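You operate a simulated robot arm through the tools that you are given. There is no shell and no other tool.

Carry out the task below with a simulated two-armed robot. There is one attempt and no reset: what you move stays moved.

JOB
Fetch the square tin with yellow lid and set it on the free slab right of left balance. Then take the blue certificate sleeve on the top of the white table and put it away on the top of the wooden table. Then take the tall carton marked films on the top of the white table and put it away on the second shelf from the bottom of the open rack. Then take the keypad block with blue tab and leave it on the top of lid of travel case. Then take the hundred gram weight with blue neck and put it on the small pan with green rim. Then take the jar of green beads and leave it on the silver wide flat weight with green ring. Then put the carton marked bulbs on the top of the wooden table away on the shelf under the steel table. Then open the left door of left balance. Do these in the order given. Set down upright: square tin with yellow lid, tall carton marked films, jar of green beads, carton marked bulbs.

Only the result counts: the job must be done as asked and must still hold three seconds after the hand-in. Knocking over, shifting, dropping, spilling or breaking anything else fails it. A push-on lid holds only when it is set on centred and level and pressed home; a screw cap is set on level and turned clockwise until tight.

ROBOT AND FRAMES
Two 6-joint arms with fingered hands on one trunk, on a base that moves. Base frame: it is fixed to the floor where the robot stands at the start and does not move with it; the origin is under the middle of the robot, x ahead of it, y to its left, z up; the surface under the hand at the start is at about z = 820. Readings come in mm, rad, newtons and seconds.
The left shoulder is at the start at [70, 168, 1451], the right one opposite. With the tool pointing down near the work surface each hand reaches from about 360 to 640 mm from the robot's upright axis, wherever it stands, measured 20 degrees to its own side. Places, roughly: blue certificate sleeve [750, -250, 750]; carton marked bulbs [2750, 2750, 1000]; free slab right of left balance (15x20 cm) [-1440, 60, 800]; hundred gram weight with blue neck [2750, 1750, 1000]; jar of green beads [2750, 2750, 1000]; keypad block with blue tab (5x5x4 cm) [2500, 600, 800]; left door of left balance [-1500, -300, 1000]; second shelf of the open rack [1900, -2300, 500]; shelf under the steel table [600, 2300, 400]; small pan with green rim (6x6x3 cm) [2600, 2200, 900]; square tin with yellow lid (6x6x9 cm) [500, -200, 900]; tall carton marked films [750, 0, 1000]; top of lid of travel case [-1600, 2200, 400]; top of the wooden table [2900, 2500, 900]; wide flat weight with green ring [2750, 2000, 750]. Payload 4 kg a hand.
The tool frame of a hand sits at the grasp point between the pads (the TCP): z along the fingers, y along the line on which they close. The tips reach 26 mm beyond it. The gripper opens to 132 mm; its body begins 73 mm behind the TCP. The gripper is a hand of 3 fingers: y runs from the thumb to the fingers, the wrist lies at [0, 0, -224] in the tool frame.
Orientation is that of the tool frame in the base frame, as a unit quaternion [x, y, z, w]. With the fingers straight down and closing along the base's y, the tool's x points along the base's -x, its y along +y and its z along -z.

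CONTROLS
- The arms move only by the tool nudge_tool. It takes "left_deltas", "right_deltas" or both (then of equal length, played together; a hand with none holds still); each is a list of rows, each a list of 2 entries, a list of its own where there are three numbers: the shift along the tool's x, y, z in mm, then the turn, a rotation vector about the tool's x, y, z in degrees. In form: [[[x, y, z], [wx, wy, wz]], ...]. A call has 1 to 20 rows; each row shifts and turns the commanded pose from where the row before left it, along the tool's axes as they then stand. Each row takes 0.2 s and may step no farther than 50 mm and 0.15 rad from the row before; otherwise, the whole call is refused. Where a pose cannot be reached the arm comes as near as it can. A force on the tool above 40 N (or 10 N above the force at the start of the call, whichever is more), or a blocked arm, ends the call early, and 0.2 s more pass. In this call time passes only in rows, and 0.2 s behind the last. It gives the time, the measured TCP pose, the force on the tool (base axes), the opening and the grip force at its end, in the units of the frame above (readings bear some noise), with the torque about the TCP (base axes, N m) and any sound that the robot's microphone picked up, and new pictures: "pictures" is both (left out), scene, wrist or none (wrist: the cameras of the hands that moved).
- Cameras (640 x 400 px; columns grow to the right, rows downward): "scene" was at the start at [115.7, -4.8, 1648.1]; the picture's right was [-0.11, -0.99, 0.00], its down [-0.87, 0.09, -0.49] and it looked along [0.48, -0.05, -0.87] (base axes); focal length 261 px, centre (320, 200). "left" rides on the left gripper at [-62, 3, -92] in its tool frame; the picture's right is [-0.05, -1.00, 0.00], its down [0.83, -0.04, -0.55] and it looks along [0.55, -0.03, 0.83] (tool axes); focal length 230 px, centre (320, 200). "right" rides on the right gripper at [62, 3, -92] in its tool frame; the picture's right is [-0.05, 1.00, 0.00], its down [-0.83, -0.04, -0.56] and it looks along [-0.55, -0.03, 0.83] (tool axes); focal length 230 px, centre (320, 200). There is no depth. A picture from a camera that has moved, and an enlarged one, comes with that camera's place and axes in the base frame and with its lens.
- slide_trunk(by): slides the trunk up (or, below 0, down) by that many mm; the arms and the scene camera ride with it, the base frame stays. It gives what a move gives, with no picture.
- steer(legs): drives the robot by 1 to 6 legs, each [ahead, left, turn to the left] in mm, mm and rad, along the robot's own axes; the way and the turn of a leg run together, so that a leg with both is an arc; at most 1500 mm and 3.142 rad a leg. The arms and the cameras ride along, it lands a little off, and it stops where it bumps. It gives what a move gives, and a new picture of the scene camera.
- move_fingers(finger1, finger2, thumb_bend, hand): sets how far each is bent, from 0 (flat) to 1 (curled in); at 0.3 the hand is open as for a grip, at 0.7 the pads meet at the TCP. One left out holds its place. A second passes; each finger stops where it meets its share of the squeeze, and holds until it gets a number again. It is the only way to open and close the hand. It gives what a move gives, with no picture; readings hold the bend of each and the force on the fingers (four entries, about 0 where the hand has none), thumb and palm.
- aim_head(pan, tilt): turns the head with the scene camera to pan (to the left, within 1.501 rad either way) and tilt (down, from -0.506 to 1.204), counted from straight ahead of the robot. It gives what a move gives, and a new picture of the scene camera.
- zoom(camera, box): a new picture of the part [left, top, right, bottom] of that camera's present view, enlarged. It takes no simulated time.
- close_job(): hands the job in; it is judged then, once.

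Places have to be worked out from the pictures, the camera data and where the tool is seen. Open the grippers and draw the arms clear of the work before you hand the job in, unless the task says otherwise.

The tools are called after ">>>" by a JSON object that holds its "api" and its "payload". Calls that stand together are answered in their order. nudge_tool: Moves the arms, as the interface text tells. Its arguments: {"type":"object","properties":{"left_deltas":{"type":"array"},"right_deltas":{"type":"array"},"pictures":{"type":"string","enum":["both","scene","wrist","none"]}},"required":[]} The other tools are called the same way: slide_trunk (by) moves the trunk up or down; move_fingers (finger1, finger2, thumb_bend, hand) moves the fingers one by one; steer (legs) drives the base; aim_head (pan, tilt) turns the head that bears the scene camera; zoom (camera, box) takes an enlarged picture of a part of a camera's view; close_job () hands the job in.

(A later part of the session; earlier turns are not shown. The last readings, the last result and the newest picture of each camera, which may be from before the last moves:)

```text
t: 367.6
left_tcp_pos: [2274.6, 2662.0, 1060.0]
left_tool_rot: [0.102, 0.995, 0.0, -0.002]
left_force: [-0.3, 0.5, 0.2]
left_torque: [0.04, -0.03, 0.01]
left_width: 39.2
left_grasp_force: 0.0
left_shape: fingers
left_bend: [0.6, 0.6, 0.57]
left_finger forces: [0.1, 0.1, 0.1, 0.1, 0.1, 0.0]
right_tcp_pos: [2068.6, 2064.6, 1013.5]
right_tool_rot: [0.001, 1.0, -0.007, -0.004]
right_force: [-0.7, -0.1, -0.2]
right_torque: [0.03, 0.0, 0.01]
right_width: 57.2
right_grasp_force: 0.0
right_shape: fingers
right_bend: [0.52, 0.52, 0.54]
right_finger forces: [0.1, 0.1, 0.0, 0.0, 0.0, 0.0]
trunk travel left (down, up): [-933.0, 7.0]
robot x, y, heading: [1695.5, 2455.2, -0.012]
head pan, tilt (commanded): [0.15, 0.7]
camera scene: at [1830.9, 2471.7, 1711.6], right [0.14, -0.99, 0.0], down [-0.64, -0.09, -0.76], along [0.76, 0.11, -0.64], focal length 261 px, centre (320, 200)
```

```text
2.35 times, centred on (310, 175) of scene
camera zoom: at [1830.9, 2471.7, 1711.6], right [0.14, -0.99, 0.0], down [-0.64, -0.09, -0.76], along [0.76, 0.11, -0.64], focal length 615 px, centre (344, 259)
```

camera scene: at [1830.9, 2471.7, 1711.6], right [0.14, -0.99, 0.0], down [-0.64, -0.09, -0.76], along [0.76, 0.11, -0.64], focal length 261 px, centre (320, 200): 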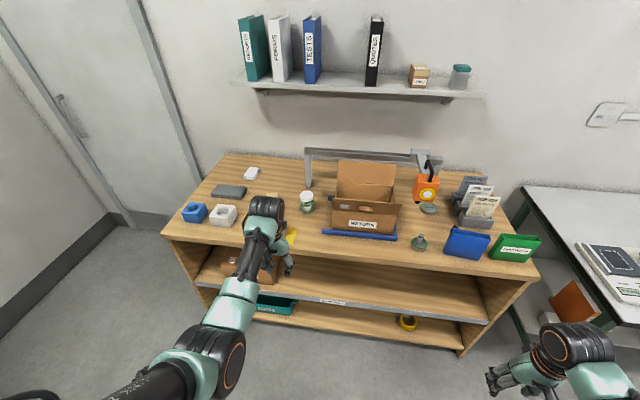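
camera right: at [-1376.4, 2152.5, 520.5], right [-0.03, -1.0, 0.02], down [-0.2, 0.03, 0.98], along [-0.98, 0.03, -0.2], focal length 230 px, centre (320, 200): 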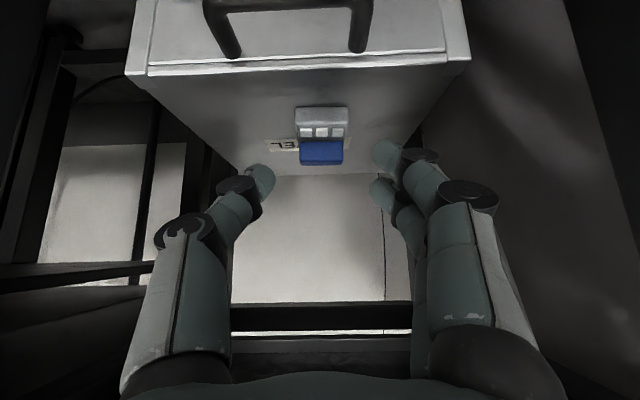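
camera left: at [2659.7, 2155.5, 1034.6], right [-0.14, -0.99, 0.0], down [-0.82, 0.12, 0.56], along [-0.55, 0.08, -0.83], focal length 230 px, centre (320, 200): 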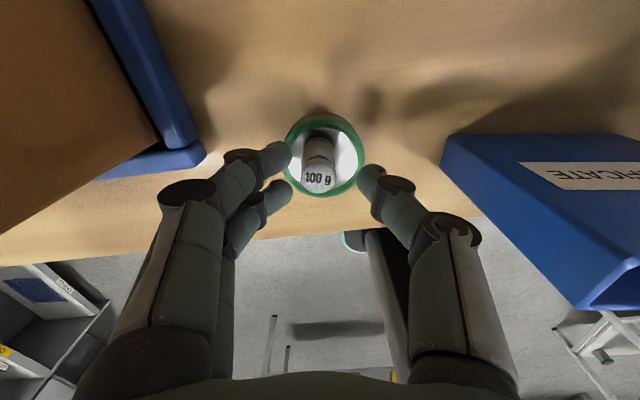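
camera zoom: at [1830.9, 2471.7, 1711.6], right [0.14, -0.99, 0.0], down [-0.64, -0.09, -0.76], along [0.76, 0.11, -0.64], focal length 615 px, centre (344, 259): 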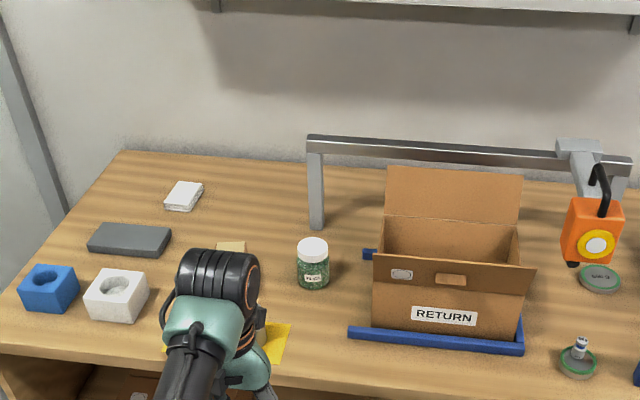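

The jar is at about [2758, 2665], about 90 mm tall, with a 60 mm gap to the carton tray. For placing it near the hanging scale the right arm suits better, so I swap: park the left hand to the side and bring the right hand forward.

>>> {"api": "nudge_tool", "payload": {"right_deltas": [[[-27.1, 24.4, -6], [0, 0, 0]], [[-27.1, 24.4, -6], [0, 0, 0]], [[-27.1, 24.4, -6], [0, 0, 0]], [[-27.1, 24.4, -6], [0, 0, 0]], [[-27.1, 24.4, -6], [0, 0, 0]], [[-27.1, 24.4, -6], [0, 0, 0]], [[-27.1, 24.4, -6], [0, 0, 0]], [[-27.1, 24.4, -6], [0, 0, 0]]], "left_deltas": [[[25.5, 34.1, 7.5], [0, 0, -5.8]], [[25.5, 34.1, 7.5], [0, 0, -5.8]], [[25.5, 34.1, 7.5], [0, 0, 0]], [[25.5, 34.1, 7.5], [0, 0, 0]], [[25.5, 34.1, 7.5], [0, 0, 0]], [[25.5, 34.1, 7.5], [0, 0, 0]], [[25.5, 34.1, 7.5], [0, 0, 0]], [[25.5, 34.1, 7.5], [0, 0, 0]]], "pictures": "none"}}

>>> {"api": "steer", "payload": {"legs": [[0, 395, 0.012]]}}

>>> {"api": "aim_head", "payload": {"pan": -0.2, "tilt": 0.75}}

>>> {"api": "zoom", "payload": {"camera": "scene", "box": [160, 80, 440, 260]}}

```text
t: 369.4
left_tcp_pos: [2083.6, 2945.2, 999.0]
left_tool_rot: [0.003, 1.0, -0.001, -0.001]
left_force: [-0.4, -0.3, -0.6]
left_torque: [-0.02, -0.03, 0.04]
left_width: 39.3
left_grasp_force: 0.0
left_shape: fingers
left_bend: [0.6, 0.6, 0.57]
left_finger forces: [0.0, 0.0, 0.0, 0.0, 0.1, 0.1]
right_tcp_pos: [2288.1, 2261.7, 1054.7]
right_tool_rot: [0.002, 1.0, -0.007, -0.004]
right_force: [0.4, 1.1, 0.0]
right_torque: [-0.03, 0.01, -0.03]
right_width: 57.1
right_grasp_force: 0.0
right_shape: fingers
right_bend: [0.52, 0.52, 0.54]
right_finger forces: [0.1, 0.0, 0.0, 0.1, 0.0, 0.0]
trunk travel left (down, up): [-933.0, 7.0]
robot x, y, heading: [1696.2, 2459.9, -0.009]
head pan, tilt (commanded): [0.15, 0.7]
```

```text
t: 371.9
left_tcp_pos: [2080.8, 3342.5, 1001.3]
left_tool_rot: [-0.001, 1.0, 0.001, -0.002]
left_force: [0.2, -0.4, 0.2]
left_torque: [0.02, 0.02, -0.01]
left_width: 39.2
left_grasp_force: 0.0
left_shape: fingers
left_bend: [0.6, 0.6, 0.57]
left_finger forces: [0.0, 0.1, 0.0, 0.0, 0.1, 0.1]
right_tcp_pos: [2290.8, 2659.9, 1055.1]
right_tool_rot: [-0.003, 1.0, -0.006, -0.004]
right_force: [0.5, 0.0, 0.2]
right_torque: [0.01, -0.04, -0.02]
right_width: 57.1
right_grasp_force: 0.0
right_shape: fingers
right_bend: [0.52, 0.52, 0.54]
right_finger forces: [0.0, 0.1, 0.0, 0.0, 0.0, 0.0]
trunk travel left (down, up): [-933.0, 7.0]
robot x, y, heading: [1697.3, 2854.6, -0.006]
head pan, tilt (commanded): [0.15, 0.7]
camera scene: at [1832.7, 2867.0, 1711.7], right [0.15, -0.99, 0.0], down [-0.64, -0.09, -0.77], along [0.76, 0.11, -0.64], focal length 261 px, centre (320, 200)
```

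scene: 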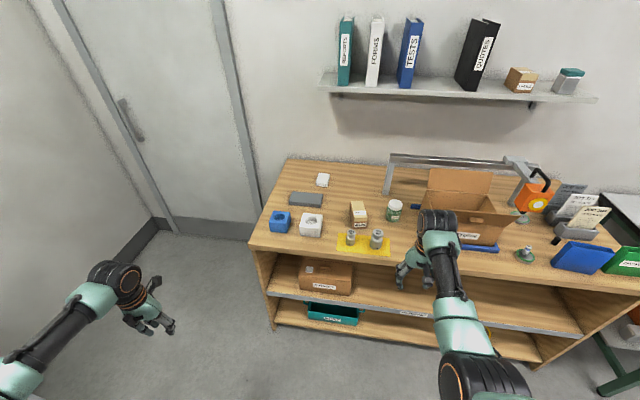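

```text
t: 372.7
left_tcp_pos: [2081.7, 3344.2, 1001.1]
left_tool_rot: [-0.001, 1.0, -0.001, -0.002]
left_force: [-1.1, -0.4, 0.8]
left_torque: [0.01, -0.01, -0.01]
left_width: 39.4
left_grasp_force: 0.0
left_shape: fingers
left_bend: [0.6, 0.6, 0.57]
left_finger forces: [0.0, 0.0, 0.1, 0.0, 0.0, 0.0]
right_tcp_pos: [2291.1, 2663.3, 1054.6]
right_tool_rot: [-0.002, 1.0, -0.007, -0.004]
right_force: [-0.7, 0.7, -0.2]
right_torque: [0.0, -0.02, 0.01]
right_width: 57.2
right_grasp_force: 0.0
right_shape: fingers
right_bend: [0.52, 0.52, 0.54]
right_finger forces: [0.0, 0.0, 0.0, 0.1, 0.0, 0.0]
trunk travel left (down, up): [-933.0, 7.0]
robot x, y, heading: [1702.8, 2858.9, -0.003]
head pan, tilt (commanded): [-0.201, 0.75]
camera scene: at [1829.9, 2841.6, 1707.4], right [-0.2, -0.98, 0.0], down [-0.67, 0.14, -0.73], along [0.72, -0.15, -0.68], focal length 261 px, centre (320, 200)
```

scene: 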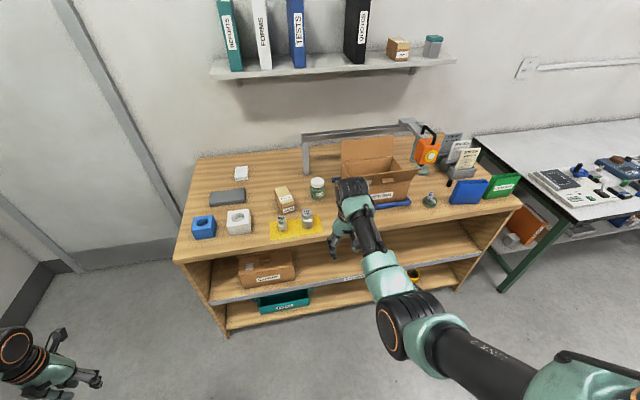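

```text
2.22 times, centred on (300, 170) of scene
camera zoom: at [1829.9, 2841.6, 1707.4], right [-0.2, -0.98, 0.0], down [-0.67, 0.14, -0.73], along [0.72, -0.15, -0.68], focal length 581 px, centre (364, 267)
```

zoom: 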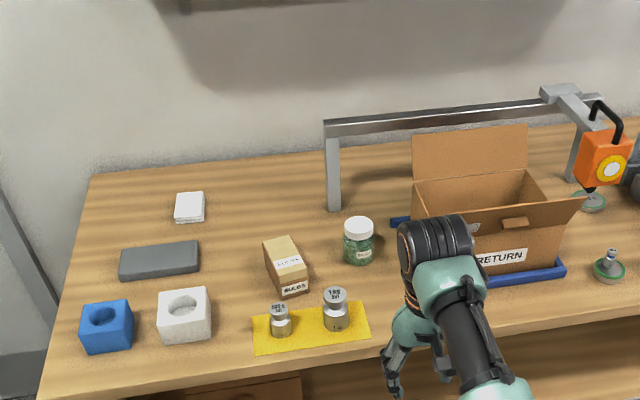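

The jar stands clear at about [2750, 2664]. I drive forward so the right hand is above it.

>>> {"api": "steer", "payload": {"legs": [[455, 0, 0.003]]}}

>>> {"api": "zoom", "payload": {"camera": "right", "box": [0, 0, 640, 400]}}

```text
t: 375.5
left_tcp_pos: [2528.7, 3351.6, 1000.8]
left_tool_rot: [-0.009, 1.0, 0.0, -0.001]
left_force: [-0.9, 0.5, -0.6]
left_torque: [0.03, -0.01, -0.04]
left_width: 39.3
left_grasp_force: 0.1
left_shape: fingers
left_bend: [0.6, 0.6, 0.57]
left_finger forces: [0.1, 0.0, 0.1, 0.0, 0.1, 0.1]
right_tcp_pos: [2746.9, 2673.3, 1055.4]
right_tool_rot: [-0.009, 1.0, -0.006, -0.003]
right_force: [-0.8, 0.6, -0.4]
right_torque: [-0.01, -0.04, -0.02]
right_width: 57.0
right_grasp_force: 0.1
right_shape: fingers
right_bend: [0.52, 0.52, 0.54]
right_finger forces: [0.0, 0.1, 0.0, 0.0, 0.0, 0.0]
trunk travel left (down, up): [-933.0, 7.0]
robot x, y, heading: [2154.5, 2857.8, 0.011]
head pan, tilt (commanded): [-0.201, 0.75]
camera scene: at [2282.3, 2844.7, 1707.6], right [-0.19, -0.98, 0.0], down [-0.67, 0.13, -0.73], along [0.72, -0.14, -0.68], focal length 261 px, centre (320, 200)
```

scene: 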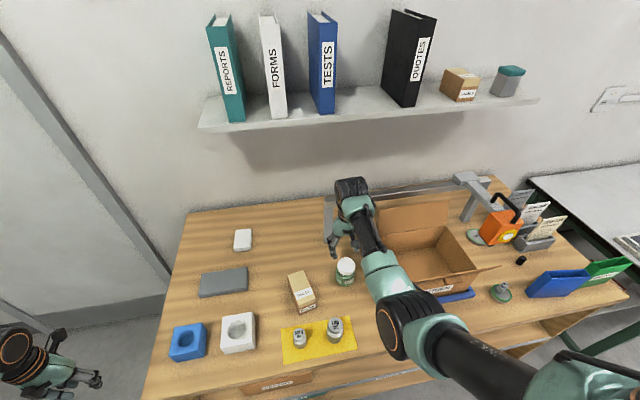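

```text
1.00 times, centred on (320, 200) of right (not enlarged: the box is as wide or as high as the picture)
camera zoom: at [2685.6, 2675.8, 1147.6], right [0.03, 1.0, -0.01], down [0.83, -0.02, 0.55], along [0.55, -0.03, -0.83], focal length 230 px, centre (320, 200)
```

zoom: 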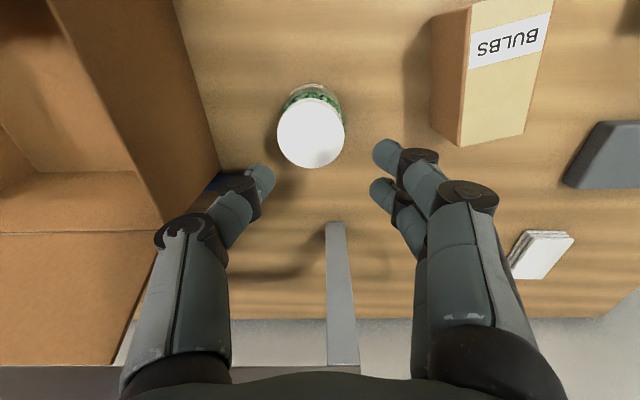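

The jar centre is at [2748, 2663]. I open the hand wider, shift 10 mm over, and descend around the jar to z≈903.

>>> {"api": "move_fingers", "payload": {"hand": "right", "finger1": 0.42, "finger2": 0.42, "thumb_bend": 0.42}}

>>> {"api": "nudge_tool", "payload": {"right_deltas": [[[-1, -10, 30], [0, 0, 0]], [[0, 0, 40], [0, 0, 0]], [[0, 0, 40], [0, 0, 0]]], "pictures": "wrist"}}

```text
t: 376.5
left_tcp_pos: [2530.6, 3351.4, 1000.9]
left_tool_rot: [-0.008, 1.0, 0.0, -0.002]
left_force: [-0.3, -0.6, 0.4]
left_torque: [0.02, -0.02, -0.02]
left_width: 39.4
left_grasp_force: 0.1
left_shape: fingers
left_bend: [0.6, 0.6, 0.57]
left_finger forces: [0.1, 0.0, 0.0, 0.0, 0.0, 0.1]
right_tcp_pos: [2748.9, 2672.7, 1054.3]
right_tool_rot: [-0.008, 1.0, -0.007, -0.005]
right_force: [-0.4, 0.4, -0.8]
right_torque: [0.01, 0.02, 0.01]
right_width: 94.2
right_grasp_force: 0.1
right_shape: fingers
right_bend: [0.42, 0.42, 0.42]
right_finger forces: [0.1, 0.1, 0.0, 0.0, 0.0, 0.1]
trunk travel left (down, up): [-933.0, 7.0]
robot x, y, heading: [2155.8, 2857.2, 0.009]
head pan, tilt (commanded): [-0.201, 0.75]
```

```text
t: 377.3
left_tcp_pos: [2530.0, 3350.7, 1000.4]
left_tool_rot: [-0.008, 1.0, 0.0, -0.001]
left_force: [0.4, 0.0, 0.5]
left_torque: [0.0, -0.01, -0.01]
left_width: 39.4
left_grasp_force: 0.0
left_shape: fingers
left_bend: [0.6, 0.6, 0.57]
left_finger forces: [0.0, 0.1, 0.0, 0.0, 0.1, 0.1]
right_tcp_pos: [2749.4, 2660.7, 944.3]
right_tool_rot: [-0.009, 1.0, -0.007, -0.003]
right_force: [-1.1, 0.4, -0.2]
right_torque: [-0.05, 0.05, 0.01]
right_width: 94.3
right_grasp_force: 0.1
right_shape: fingers
right_bend: [0.42, 0.42, 0.42]
right_finger forces: [0.0, 0.1, 0.0, 0.0, 0.0, 0.0]
trunk travel left (down, up): [-933.0, 7.0]
robot x, y, heading: [2155.7, 2861.0, 0.008]
head pan, tilt (commanded): [-0.201, 0.75]
camera right: at [2688.2, 2664.2, 1036.1], right [0.03, 1.0, -0.01], down [0.84, -0.02, 0.55], along [0.55, -0.03, -0.84], focal length 230 px, centre (320, 200)
```

right: 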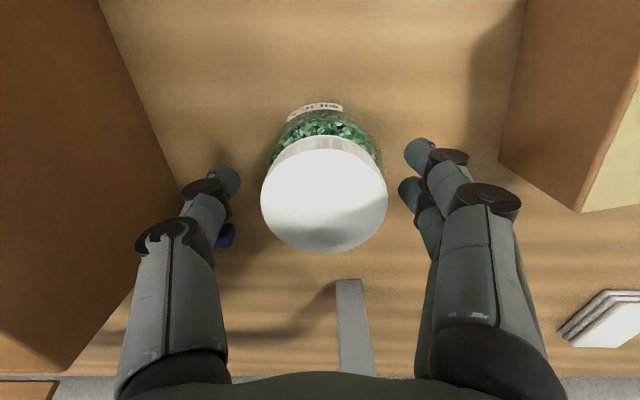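

Well centred. I descend the last 41 mm and close on the jar.

>>> {"api": "nudge_tool", "payload": {"right_deltas": [[[2, 2, 20], [0, 0, 0]], [[0, 0, 15], [0, 0, 0]], [[0, 0, 6], [0, 0, 0]]], "pictures": "none"}}

>>> {"api": "move_fingers", "payload": {"hand": "right", "finger1": 0.7, "finger2": 0.7, "thumb_bend": 0.7}}

>>> {"api": "nudge_tool", "payload": {"right_deltas": [[[0, 0, -8], [0, 0, 0]], [[0, 0, -15], [0, 0, 0]]], "pictures": "both"}}

```text
t: 378.1
left_tcp_pos: [2528.9, 3350.5, 1001.1]
left_tool_rot: [-0.007, 1.0, 0.0, -0.001]
left_force: [-0.3, 0.1, -0.4]
left_torque: [-0.01, 0.04, 0.02]
left_width: 39.4
left_grasp_force: 0.1
left_shape: fingers
left_bend: [0.6, 0.6, 0.57]
left_finger forces: [0.1, 0.1, 0.0, 0.0, 0.0, 0.0]
right_tcp_pos: [2745.8, 2662.2, 903.8]
right_tool_rot: [-0.009, 1.0, -0.006, -0.004]
right_force: [-0.2, -0.2, 0.3]
right_torque: [0.01, -0.04, 0.01]
right_width: 94.2
right_grasp_force: 0.1
right_shape: fingers
right_bend: [0.42, 0.42, 0.42]
right_finger forces: [0.1, 0.0, 0.0, 0.0, 0.1, 0.0]
trunk travel left (down, up): [-933.0, 7.0]
robot x, y, heading: [2153.6, 2858.2, 0.012]
head pan, tilt (commanded): [-0.201, 0.75]
```

```text
t: 379.1
left_tcp_pos: [2529.6, 3349.5, 1001.1]
left_tool_rot: [-0.008, 1.0, -0.001, -0.002]
left_force: [-0.3, 0.2, -0.1]
left_torque: [0.02, 0.01, 0.0]
left_width: 39.4
left_grasp_force: 0.0
left_shape: fingers
left_bend: [0.6, 0.6, 0.57]
left_finger forces: [0.0, 0.0, 0.0, 0.0, 0.0, 0.1]
right_tcp_pos: [2745.3, 2662.1, 903.2]
right_tool_rot: [-0.008, 1.0, -0.007, -0.005]
right_force: [-1.1, 0.0, 0.4]
right_torque: [0.07, 0.03, 0.02]
right_width: 61.4
right_grasp_force: 19.6
right_shape: fingers
right_bend: [0.53, 0.51, 0.57]
right_finger forces: [9.7, 10.3, 0.0, 0.1, 19.9, 0.0]
trunk travel left (down, up): [-933.0, 7.0]
robot x, y, heading: [2154.5, 2856.1, 0.013]
head pan, tilt (commanded): [-0.201, 0.75]
```

```text
t: 379.7
left_tcp_pos: [2530.3, 3350.4, 1003.1]
left_tool_rot: [-0.008, 1.0, 0.001, -0.001]
left_force: [-0.3, 0.1, 0.4]
left_torque: [0.03, -0.01, 0.0]
left_width: 39.2
left_grasp_force: 0.0
left_shape: fingers
left_bend: [0.6, 0.6, 0.57]
left_finger forces: [0.1, 0.0, 0.0, 0.1, 0.0, 0.0]
right_tcp_pos: [2746.5, 2662.4, 927.8]
right_tool_rot: [-0.009, 1.0, -0.006, -0.005]
right_force: [-0.2, 0.5, -2.9]
right_torque: [-0.02, 0.02, 0.04]
right_width: 61.4
right_grasp_force: 19.9
right_shape: fingers
right_bend: [0.53, 0.51, 0.57]
right_finger forces: [9.6, 10.3, 0.1, 0.1, 19.8, 0.0]
trunk travel left (down, up): [-933.0, 7.0]
robot x, y, heading: [2152.5, 2854.2, 0.012]
head pan, tilt (commanded): [-0.201, 0.75]
camera scene: at [2284.5, 2844.7, 1707.4], right [-0.19, -0.98, 0.0], down [-0.67, 0.13, -0.73], along [0.72, -0.14, -0.68], focal length 261 px, centre (320, 200)
camera right: at [2684.9, 2665.3, 1019.0], right [0.03, 1.0, -0.01], down [0.84, -0.02, 0.55], along [0.55, -0.03, -0.84], focal length 230 px, centre (320, 200)
```

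scene: 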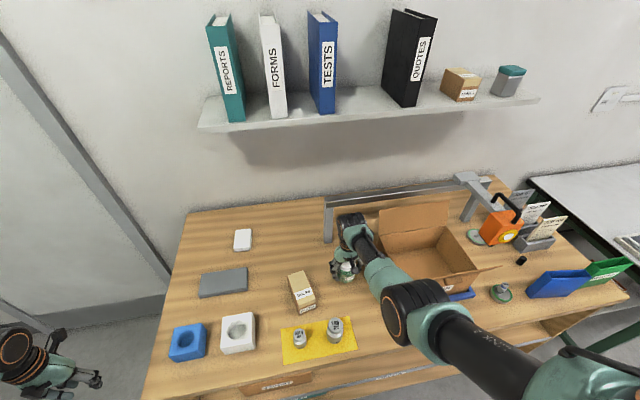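
right: 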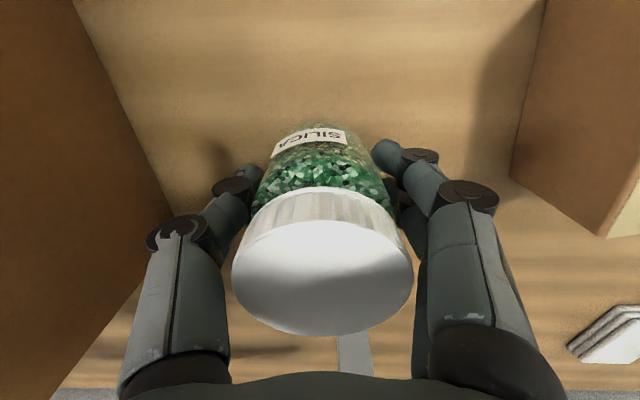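

The jar is held upright (20 N). I lift it, back off, and set the arm and trunk for the longer reach to the flat weight.

>>> {"api": "nudge_tool", "payload": {"right_deltas": [[[0, 0, -40], [0, 0, 0]], [[0, 0, -40], [0, 0, 0]], [[0, 0, -40], [0, 0, 0]], [[0, 0, -32], [0, 0, 0]]], "pictures": "none"}}

>>> {"api": "steer", "payload": {"legs": [[-450, 0, -0.012]]}}

>>> {"api": "nudge_tool", "payload": {"right_deltas": [[[-24, 0, 0], [0, 0, 0]], [[-24, 0, 0], [0, 0, 0]]], "pictures": "none"}}

>>> {"api": "slide_trunk", "payload": {"by": -67}}

>>> {"api": "nudge_tool", "payload": {"right_deltas": [[[0, 0, -25], [0, 0, 0]], [[0, 0, -25], [0, 0, 0]]], "pictures": "none"}}

>>> {"api": "steer", "payload": {"legs": [[0, -625, 0]]}}

>>> {"api": "aim_head", "payload": {"pan": -0.05, "tilt": 0.6}}

>>> {"api": "zoom", "payload": {"camera": "scene", "box": [240, 100, 440, 260]}}

```text
t: 380.7
left_tcp_pos: [2527.6, 3349.8, 1001.4]
left_tool_rot: [-0.009, 1.0, 0.0, -0.002]
left_force: [-0.2, 0.1, 0.1]
left_torque: [0.02, -0.04, 0.0]
left_width: 39.5
left_grasp_force: 0.1
left_shape: fingers
left_bend: [0.6, 0.6, 0.57]
left_finger forces: [0.1, 0.0, 0.0, 0.1, 0.0, 0.0]
right_tcp_pos: [2746.1, 2664.2, 1080.8]
right_tool_rot: [-0.01, 1.0, -0.007, -0.005]
right_force: [0.9, -0.1, -3.1]
right_torque: [-0.02, -0.03, 0.02]
right_width: 61.2
right_grasp_force: 20.0
right_shape: fingers
right_bend: [0.53, 0.51, 0.57]
right_finger forces: [9.4, 10.4, 0.0, 0.1, 19.7, 0.0]
trunk travel left (down, up): [-933.0, 7.0]
robot x, y, heading: [2153.0, 2856.4, 0.012]
head pan, tilt (commanded): [-0.201, 0.75]
```

```text
t: 383.4
left_tcp_pos: [2094.6, 3342.8, 1000.5]
left_tool_rot: [0.001, 1.0, 0.0, -0.003]
left_force: [0.0, -0.3, -0.3]
left_torque: [-0.01, 0.0, 0.02]
left_width: 39.1
left_grasp_force: 0.1
left_shape: fingers
left_bend: [0.6, 0.6, 0.57]
left_finger forces: [0.0, 0.0, 0.0, 0.0, 0.0, 0.0]
right_tcp_pos: [2299.3, 2652.0, 1078.4]
right_tool_rot: [0.0, 1.0, -0.006, -0.005]
right_force: [-0.3, -0.1, -2.7]
right_torque: [0.02, 0.02, 0.0]
right_width: 61.2
right_grasp_force: 19.5
right_shape: fingers
right_bend: [0.53, 0.51, 0.57]
right_finger forces: [9.3, 10.3, 0.0, 0.0, 19.7, 0.0]
trunk travel left (down, up): [-933.0, 7.0]
robot x, y, heading: [1707.9, 2852.4, -0.003]
head pan, tilt (commanded): [-0.201, 0.75]
camera scene: at [1842.1, 2840.7, 1707.1], right [-0.2, -0.98, 0.0], down [-0.67, 0.14, -0.73], along [0.71, -0.15, -0.68], focal length 261 px, centre (320, 200)
```

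scene: 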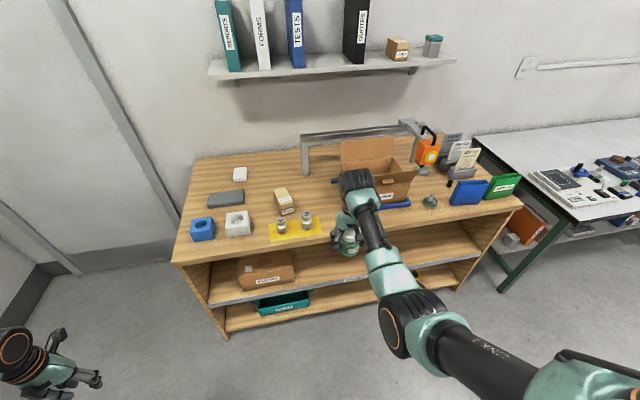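

```text
t: 384.0
left_tcp_pos: [2094.2, 3344.6, 1000.0]
left_tool_rot: [0.0, 1.0, -0.001, -0.002]
left_force: [0.0, 0.5, 1.1]
left_torque: [0.0, 0.01, -0.01]
left_width: 39.3
left_grasp_force: 0.0
left_shape: fingers
left_bend: [0.6, 0.6, 0.57]
left_finger forces: [0.0, 0.0, 0.1, 0.1, 0.0, 0.1]
right_tcp_pos: [2348.4, 2651.6, 1077.3]
right_tool_rot: [0.0, 1.0, -0.008, -0.005]
right_force: [0.1, 0.0, -2.3]
right_torque: [-0.01, 0.04, 0.02]
right_width: 61.6
right_grasp_force: 20.1
right_shape: fingers
right_bend: [0.53, 0.51, 0.57]
right_finger forces: [9.3, 10.3, 0.1, 0.1, 19.6, 0.1]
trunk travel left (down, up): [-933.0, 7.0]
robot x, y, heading: [1708.5, 2854.8, -0.006]
head pan, tilt (commanded): [-0.201, 0.75]
```

```text
t: 385.0
left_tcp_pos: [2092.0, 3344.0, 933.8]
left_tool_rot: [0.0, 1.0, 0.0, -0.001]
left_force: [0.1, -0.2, -0.2]
left_torque: [-0.02, -0.02, 0.0]
left_width: 39.5
left_grasp_force: 0.1
left_shape: fingers
left_bend: [0.6, 0.6, 0.57]
left_finger forces: [0.0, 0.0, 0.1, 0.0, 0.0, 0.1]
right_tcp_pos: [2345.2, 2652.1, 1011.6]
right_tool_rot: [-0.001, 1.0, -0.006, -0.003]
right_force: [0.5, 0.1, -2.3]
right_torque: [0.03, 0.0, 0.02]
right_width: 61.2
right_grasp_force: 19.5
right_shape: fingers
right_bend: [0.53, 0.51, 0.57]
right_finger forces: [9.3, 10.4, 0.0, 0.1, 19.7, 0.1]
trunk travel left (down, up): [-866.0, 74.0]
robot x, y, heading: [1707.5, 2854.3, -0.001]
head pan, tilt (commanded): [-0.201, 0.75]
```

```text
t: 385.6
left_tcp_pos: [2093.7, 3343.4, 934.4]
left_tool_rot: [0.001, 1.0, 0.0, -0.002]
left_force: [-0.9, 0.2, 0.6]
left_torque: [-0.05, 0.04, 0.0]
left_width: 39.3
left_grasp_force: 0.2
left_shape: fingers
left_bend: [0.6, 0.6, 0.57]
left_finger forces: [0.0, 0.0, 0.0, 0.1, 0.0, 0.0]
right_tcp_pos: [2345.9, 2653.8, 1063.7]
right_tool_rot: [0.0, 1.0, -0.007, -0.004]
right_force: [0.6, -0.3, -2.6]
right_torque: [0.01, 0.0, -0.01]
right_width: 60.9
right_grasp_force: 19.4
right_shape: fingers
right_bend: [0.53, 0.51, 0.57]
right_finger forces: [9.5, 10.3, 0.0, 0.1, 19.6, 0.0]
trunk travel left (down, up): [-866.0, 74.0]
robot x, y, heading: [1708.4, 2855.2, -0.007]
head pan, tilt (commanded): [-0.201, 0.75]
```

```text
t: 389.1
left_tcp_pos: [2088.1, 2721.6, 933.6]
left_tool_rot: [-0.006, 1.0, 0.0, -0.001]
left_force: [0.6, -0.1, 0.4]
left_torque: [-0.02, -0.04, 0.03]
left_width: 39.2
left_grasp_force: 0.0
left_shape: fingers
left_bend: [0.6, 0.6, 0.57]
left_finger forces: [0.0, 0.0, 0.0, 0.0, 0.1, 0.1]
right_tcp_pos: [2348.2, 2035.3, 1063.2]
right_tool_rot: [-0.006, 1.0, -0.007, -0.005]
right_force: [-0.5, 0.5, -1.6]
right_torque: [-0.01, 0.02, 0.02]
right_width: 61.2
right_grasp_force: 19.9
right_shape: fingers
right_bend: [0.53, 0.51, 0.57]
right_finger forces: [9.4, 10.3, 0.0, 0.1, 19.5, 0.1]
trunk travel left (down, up): [-866.0, 74.0]
robot x, y, heading: [1707.4, 2230.2, 0.01]
head pan, tilt (commanded): [-0.201, 0.75]
camera scene: at [1839.8, 2217.9, 1640.4], right [-0.19, -0.98, 0.0], down [-0.67, 0.13, -0.73], along [0.72, -0.14, -0.68], focal length 261 px, centre (320, 200)
```

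scene: 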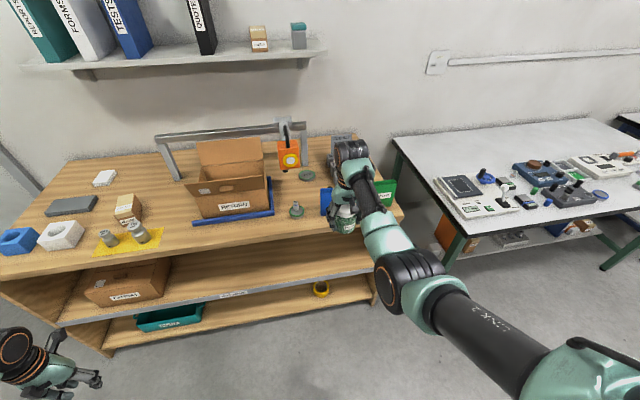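

```text
t: 389.8
left_tcp_pos: [2087.8, 2721.2, 934.6]
left_tool_rot: [-0.005, 1.0, 0.0, -0.001]
left_force: [-0.1, 0.9, -0.7]
left_torque: [0.0, -0.01, -0.06]
left_width: 39.4
left_grasp_force: 0.1
left_shape: fingers
left_bend: [0.6, 0.6, 0.57]
left_finger forces: [0.0, 0.1, 0.0, 0.0, 0.1, 0.1]
right_tcp_pos: [2349.7, 2034.5, 1063.7]
right_tool_rot: [-0.006, 1.0, -0.006, -0.005]
right_force: [0.6, 0.2, -2.1]
right_torque: [0.0, 0.0, -0.03]
right_width: 61.3
right_grasp_force: 19.7
right_shape: fingers
right_bend: [0.53, 0.51, 0.57]
right_finger forces: [9.3, 10.3, 0.0, 0.0, 19.6, 0.0]
trunk travel left (down, up): [-866.0, 74.0]
robot x, y, heading: [1708.7, 2231.1, 0.007]
head pan, tilt (commanded): [-0.051, 0.6]
camera scene: at [1846.8, 2228.2, 1653.2], right [-0.05, -1.0, 0.0], down [-0.57, 0.03, -0.82], along [0.82, -0.04, -0.57], focal length 261 px, centre (320, 200)
```

scene: 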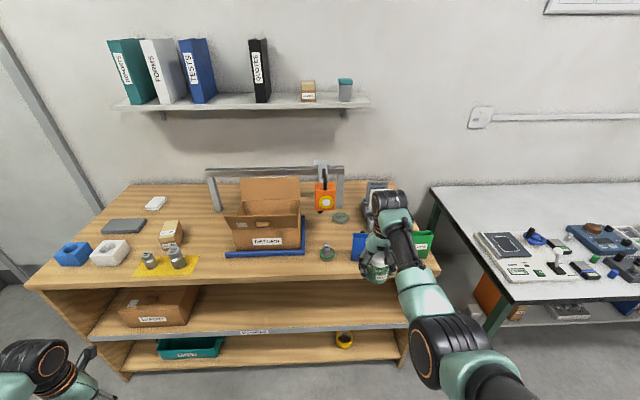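

```text
2.50 times, centred on (340, 180) of scene
camera zoom: at [1846.8, 2228.2, 1653.2], right [-0.05, -1.0, 0.0], down [-0.57, 0.03, -0.82], along [0.82, -0.04, -0.57], focal length 653 px, centre (270, 250)
```

zoom: 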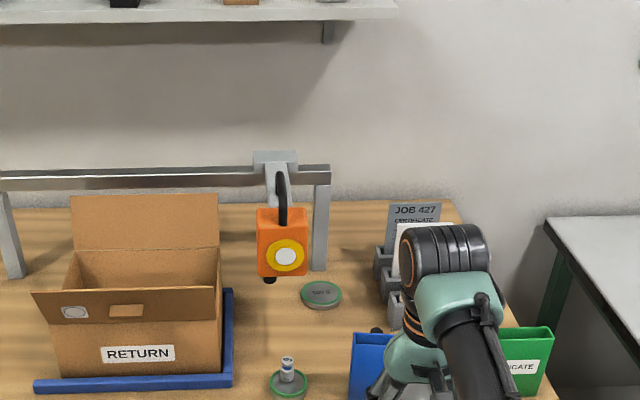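

I've located the obstacles: the hanging scale at y ≥ 2128 (x≈2705–2740, z 1010–1113), the certificate cards at y ≤ 1984, and the flat weight at about [2833, 2085]. I go in over the blue sleeve along y≈2052, then lower before passing between them.

>>> {"api": "steer", "payload": {"legs": [[315, 17, -0.007]]}}

>>> {"api": "zoom", "payload": {"camera": "right", "box": [0, 0, 640, 400]}}

```text
t: 391.9
left_tcp_pos: [2401.4, 2736.1, 935.7]
left_tool_rot: [-0.002, 1.0, 0.001, -0.001]
left_force: [-0.3, -0.4, 0.1]
left_torque: [-0.03, -0.05, -0.03]
left_width: 39.6
left_grasp_force: 0.1
left_shape: fingers
left_bend: [0.6, 0.6, 0.57]
left_finger forces: [0.0, 0.0, 0.1, 0.0, 0.0, 0.0]
right_tcp_pos: [2657.3, 2048.5, 1064.8]
right_tool_rot: [-0.002, 1.0, -0.006, -0.003]
right_force: [0.7, 0.2, -2.3]
right_torque: [0.01, 0.0, -0.02]
right_width: 61.0
right_grasp_force: 20.0
right_shape: fingers
right_bend: [0.53, 0.51, 0.57]
right_finger forces: [9.4, 10.2, 0.0, 0.0, 19.6, 0.0]
trunk travel left (down, up): [-866.0, 74.0]
robot x, y, heading: [2017.1, 2247.7, -0.003]
head pan, tilt (commanded): [-0.051, 0.6]
camera scene: at [2154.8, 2245.5, 1653.5], right [-0.05, -1.0, 0.0], down [-0.56, 0.03, -0.83], along [0.82, -0.04, -0.56], focal length 261 px, centre (320, 200)
```

scene: 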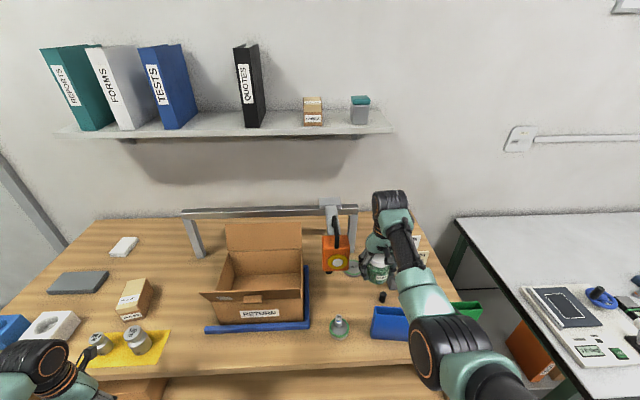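

```text
1.00 times, centred on (320, 200) of right (not enlarged: the box is as wide or as high as the picture)
camera zoom: at [2595.9, 2052.7, 1156.3], right [0.05, 1.0, -0.01], down [0.83, -0.03, 0.55], along [0.55, -0.04, -0.83], focal length 230 px, centre (320, 200)
```

zoom: 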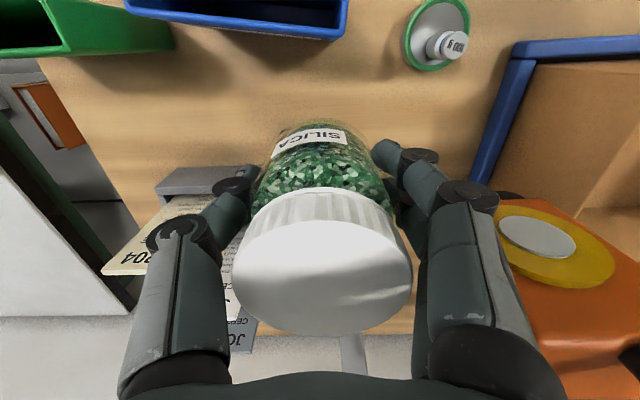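

The scale is further left than feared, but the idle left hand would come low over the yellow-mat weights. I raise the left hand and lower the jar to TCP z≈965 at the same time.

>>> {"api": "nudge_tool", "payload": {"right_deltas": [[[0, 2, 33], [0, 0, 0]], [[0, 0, 33], [0, 0, 0]], [[0, 0, 33], [0, 0, 0]]], "left_deltas": [[[0, 0, -30], [0, 0, 0]], [[0, 0, -30], [0, 0, 0]], [[0, 0, -30], [0, 0, 0]]], "pictures": "both"}}

```text
t: 392.7
left_tcp_pos: [2400.4, 2738.7, 1022.7]
left_tool_rot: [-0.002, 1.0, 0.0, -0.002]
left_force: [-0.5, 0.0, -0.1]
left_torque: [-0.01, 0.0, 0.02]
left_width: 39.2
left_grasp_force: 0.1
left_shape: fingers
left_bend: [0.6, 0.6, 0.57]
left_finger forces: [0.1, 0.0, 0.0, 0.0, 0.1, 0.0]
right_tcp_pos: [2658.8, 2049.3, 963.1]
right_tool_rot: [-0.003, 1.0, -0.006, -0.005]
right_force: [0.6, -0.7, -1.9]
right_torque: [0.0, 0.02, 0.0]
right_width: 61.2
right_grasp_force: 19.6
right_shape: fingers
right_bend: [0.53, 0.51, 0.57]
right_finger forces: [9.2, 10.4, 0.0, 0.0, 19.6, 0.0]
trunk travel left (down, up): [-866.0, 74.0]
robot x, y, heading: [2017.0, 2250.5, -0.001]
head pan, tilt (commanded): [-0.051, 0.6]
camera scene: at [2159.0, 2245.2, 1653.0], right [-0.05, -1.0, 0.0], down [-0.57, 0.03, -0.82], along [0.82, -0.04, -0.57], focal length 261 px, centre (320, 200)
camera right: at [2598.1, 2053.6, 1056.4], right [0.05, 1.0, -0.01], down [0.84, -0.03, 0.55], along [0.55, -0.04, -0.84], focal length 230 px, centre (320, 200)
camera left: at [2461.5, 2742.6, 1115.0], right [0.06, -1.0, 0.0], down [-0.83, -0.05, 0.56], along [-0.56, -0.03, -0.83], focal length 230 px, centre (320, 200)
```

scene: 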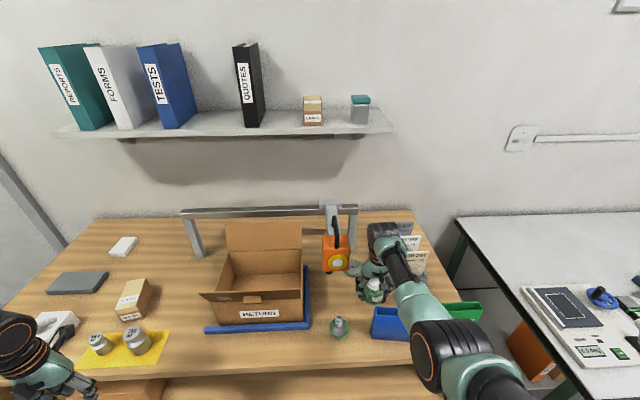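
right: 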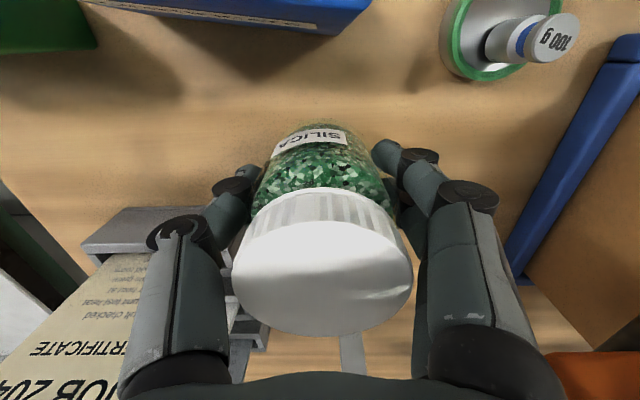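
left: 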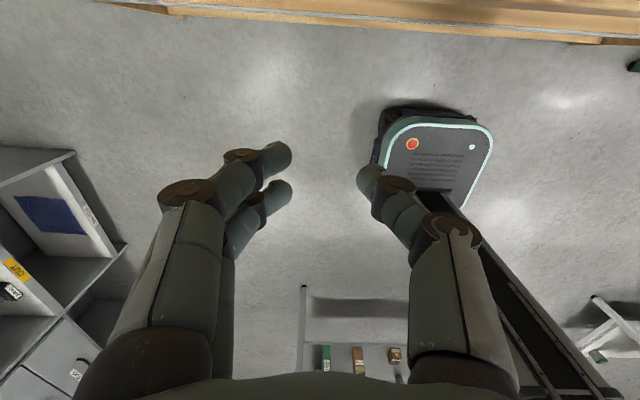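

Clear on both sides. I drive forward in two short steps toward the flat weight.

>>> {"api": "steer", "payload": {"legs": [[90, 0, 0]]}}

>>> {"api": "zoom", "payload": {"camera": "right", "box": [0, 0, 640, 400]}}

```text
t: 393.8
left_tcp_pos: [2483.6, 2740.0, 1025.0]
left_tool_rot: [-0.002, 1.0, 0.0, 0.0]
left_force: [-0.4, -0.2, -0.2]
left_torque: [0.0, -0.01, -0.02]
left_width: 39.3
left_grasp_force: 0.1
left_shape: fingers
left_bend: [0.6, 0.6, 0.57]
left_finger forces: [0.0, 0.0, 0.1, 0.1, 0.0, 0.1]
right_tcp_pos: [2743.2, 2050.3, 967.8]
right_tool_rot: [-0.003, 1.0, -0.006, -0.002]
right_force: [0.1, 0.3, -1.9]
right_torque: [0.01, 0.01, -0.01]
right_width: 61.4
right_grasp_force: 19.5
right_shape: fingers
right_bend: [0.53, 0.51, 0.57]
right_finger forces: [9.3, 10.3, 0.0, 0.0, 19.6, 0.0]
trunk travel left (down, up): [-866.0, 74.0]
robot x, y, heading: [2106.4, 2247.6, -0.001]
head pan, tilt (commanded): [-0.051, 0.6]
camera scene: at [2239.3, 2245.8, 1653.9], right [-0.05, -1.0, 0.0], down [-0.56, 0.03, -0.83], along [0.83, -0.04, -0.56], focal length 261 px, centre (320, 200)
```

scene: 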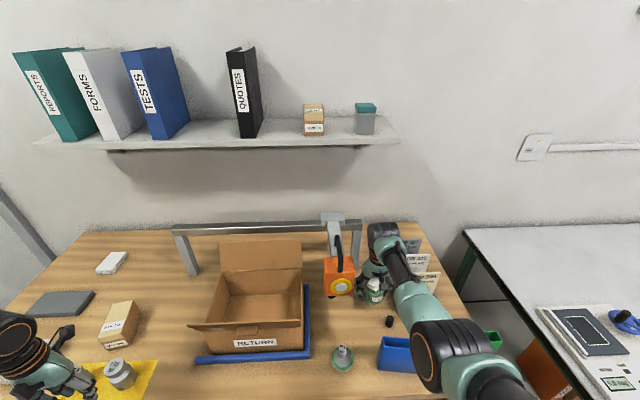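

```text
1.00 times, centred on (320, 200) of right (not enlarged: the box is as wide or as high as the picture)
camera zoom: at [2681.4, 2054.3, 1060.0], right [0.05, 1.0, -0.01], down [0.83, -0.03, 0.55], along [0.55, -0.04, -0.83], focal length 230 px, centre (320, 200)
```

zoom: 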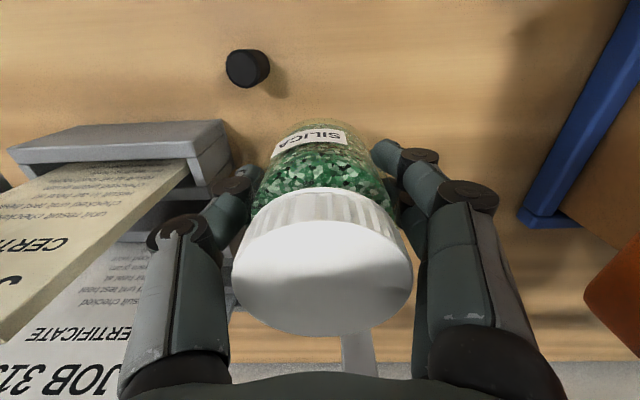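

Still clear of stands and scale. I continue the last 86 mm forward.

>>> {"api": "steer", "payload": {"legs": [[86, 0, 0]]}}

>>> {"api": "zoom", "payload": {"camera": "right", "box": [0, 0, 640, 400]}}

>>> {"api": "zoom", "payload": {"camera": "scene", "box": [290, 200, 450, 320]}}

```text
t: 394.9
left_tcp_pos: [2566.8, 2739.1, 1025.7]
left_tool_rot: [-0.003, 1.0, 0.0, 0.002]
left_force: [-0.6, 0.5, 0.2]
left_torque: [-0.01, 0.0, 0.01]
left_width: 39.0
left_grasp_force: 0.1
left_shape: fingers
left_bend: [0.6, 0.6, 0.57]
left_finger forces: [0.0, 0.0, 0.1, 0.1, 0.0, 0.0]
right_tcp_pos: [2826.5, 2051.9, 969.6]
right_tool_rot: [-0.004, 1.0, -0.006, -0.002]
right_force: [-0.6, 0.5, -2.6]
right_torque: [0.04, -0.02, 0.0]
right_width: 61.0
right_grasp_force: 19.4
right_shape: fingers
right_bend: [0.53, 0.51, 0.57]
right_finger forces: [9.3, 10.4, 0.1, 0.0, 19.6, 0.0]
trunk travel left (down, up): [-866.0, 74.0]
robot x, y, heading: [2190.7, 2251.5, -0.004]
head pan, tilt (commanded): [-0.051, 0.6]
camera scene: at [2321.5, 2246.0, 1654.1], right [-0.05, -1.0, 0.0], down [-0.56, 0.03, -0.83], along [0.83, -0.04, -0.56], focal length 261 px, centre (320, 200)
```

scene: 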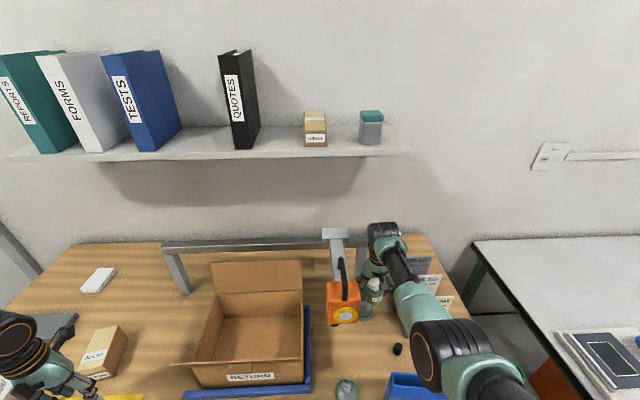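

```text
1.00 times, centred on (320, 200) of right (not enlarged: the box is as wide or as high as the picture)
camera zoom: at [2764.7, 2055.3, 1060.6], right [0.04, 1.0, -0.01], down [0.83, -0.03, 0.55], along [0.55, -0.04, -0.83], focal length 230 px, centre (320, 200)
```

zoom: 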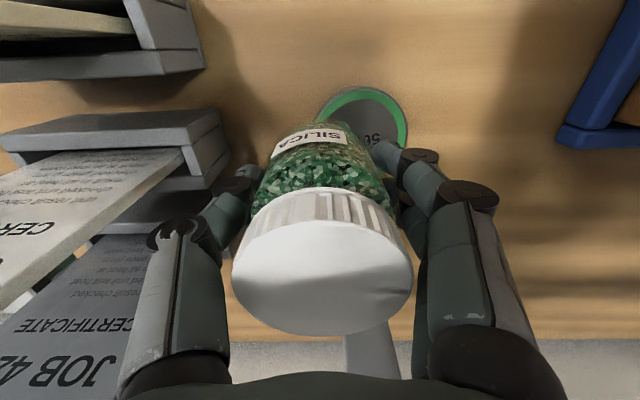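

```text
3.33 times, centred on (370, 260) of scene
camera zoom: at [2321.5, 2246.0, 1654.1], right [-0.05, -1.0, 0.0], down [-0.56, 0.03, -0.83], along [0.83, -0.04, -0.56], focal length 871 px, centre (153, 0)
```

zoom: 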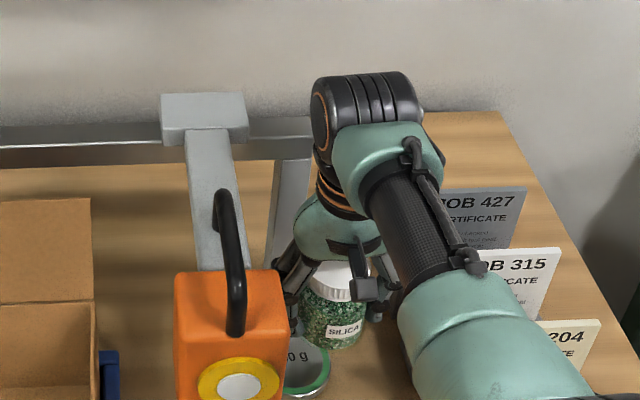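

The flat weight's ring is visible and its centre is at [2829, 2084]. I shift 32 mm left behind the scale to centre the jar above it.

>>> {"api": "nudge_tool", "payload": {"right_deltas": [[[-1, 11, 0], [0, 0, 0]], [[-1, 11, 0], [0, 0, 0]], [[0, 10, 0], [0, 0, 0]]], "pictures": "both"}}

>>> {"api": "zoom", "payload": {"camera": "scene", "box": [290, 200, 450, 320]}}

```text
t: 395.7
left_tcp_pos: [2572.2, 2739.9, 1022.1]
left_tool_rot: [-0.003, 1.0, 0.0, -0.002]
left_force: [-0.4, -0.9, -0.4]
left_torque: [0.0, 0.01, 0.0]
left_width: 39.3
left_grasp_force: 0.1
left_shape: fingers
left_bend: [0.6, 0.6, 0.57]
left_finger forces: [0.1, 0.1, 0.0, 0.0, 0.1, 0.0]
right_tcp_pos: [2834.1, 2083.0, 962.3]
right_tool_rot: [-0.004, 1.0, -0.008, -0.006]
right_force: [0.3, 0.5, -2.5]
right_torque: [0.0, 0.02, 0.0]
right_width: 61.1
right_grasp_force: 19.4
right_shape: fingers
right_bend: [0.53, 0.51, 0.57]
right_finger forces: [9.3, 10.3, 0.0, 0.1, 19.6, 0.0]
trunk travel left (down, up): [-866.0, 74.0]
robot x, y, heading: [2193.1, 2247.3, 0.002]
head pan, tilt (commanded): [-0.051, 0.6]
camera scene: at [2332.5, 2246.4, 1653.0], right [-0.05, -1.0, 0.0], down [-0.57, 0.03, -0.82], along [0.82, -0.04, -0.57], focal length 261 px, centre (320, 200)
camera right: at [2773.9, 2087.4, 1055.3], right [0.05, 1.0, -0.01], down [0.84, -0.03, 0.55], along [0.55, -0.04, -0.84], focal length 230 px, centre (320, 200)
```

scene: 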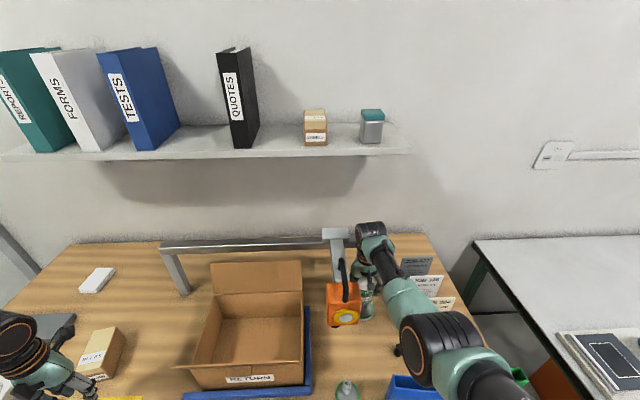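
right: 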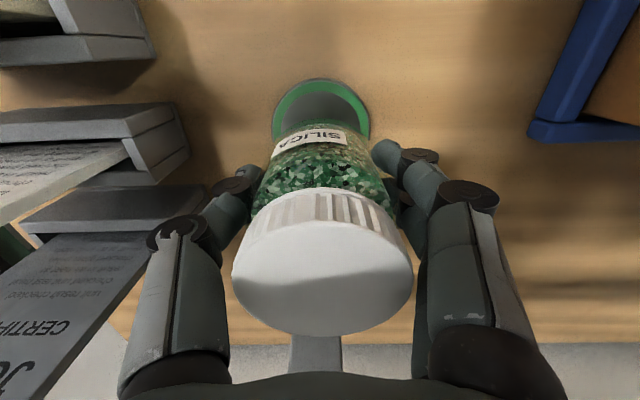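

```text
3.33 times, centred on (370, 260) of scene
camera zoom: at [2332.5, 2246.4, 1653.0], right [-0.05, -1.0, 0.0], down [-0.57, 0.03, -0.82], along [0.82, -0.04, -0.57], focal length 871 px, centre (153, 0)
```

zoom: 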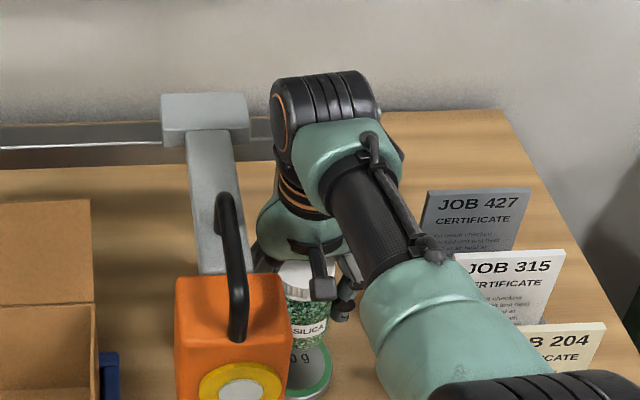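

Centred within 3 mm. I lower the jar toward the flat weight.

>>> {"api": "nudge_tool", "payload": {"right_deltas": [[[3, 0, 12], [0, 0, 0]], [[0, 0, 12], [0, 0, 0]]], "pictures": "wrist"}}

```text
t: 396.3
left_tcp_pos: [2570.8, 2740.2, 1022.7]
left_tool_rot: [-0.003, 1.0, -0.001, -0.002]
left_force: [0.4, 0.3, -0.1]
left_torque: [0.03, 0.02, 0.0]
left_width: 39.1
left_grasp_force: 0.2
left_shape: fingers
left_bend: [0.6, 0.6, 0.57]
left_finger forces: [0.0, 0.0, 0.0, 0.1, 0.0, 0.0]
right_tcp_pos: [2829.3, 2082.5, 940.6]
right_tool_rot: [-0.004, 1.0, -0.006, -0.006]
right_force: [-0.2, 0.8, -1.5]
right_torque: [-0.01, 0.02, 0.03]
right_width: 61.0
right_grasp_force: 19.6
right_shape: fingers
right_bend: [0.53, 0.51, 0.57]
right_finger forces: [9.5, 10.3, 0.0, 0.0, 19.5, 0.0]
trunk travel left (down, up): [-866.0, 74.0]
robot x, y, heading: [2189.8, 2244.8, 0.001]
head pan, tilt (commanded): [-0.051, 0.6]
camera right: at [2769.3, 2086.6, 1032.0], right [0.04, 1.0, -0.01], down [0.84, -0.03, 0.55], along [0.55, -0.04, -0.84], focal length 230 px, centre (320, 200)
```

right: 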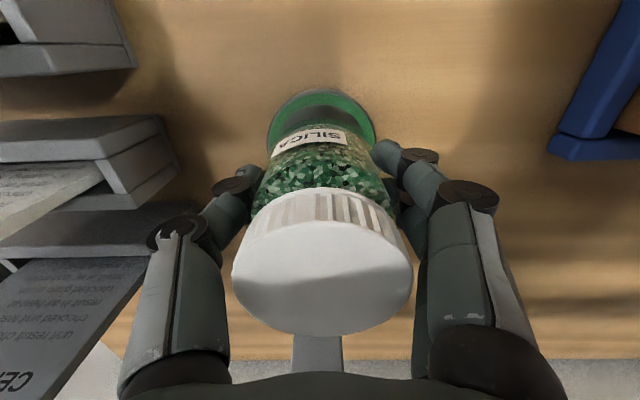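

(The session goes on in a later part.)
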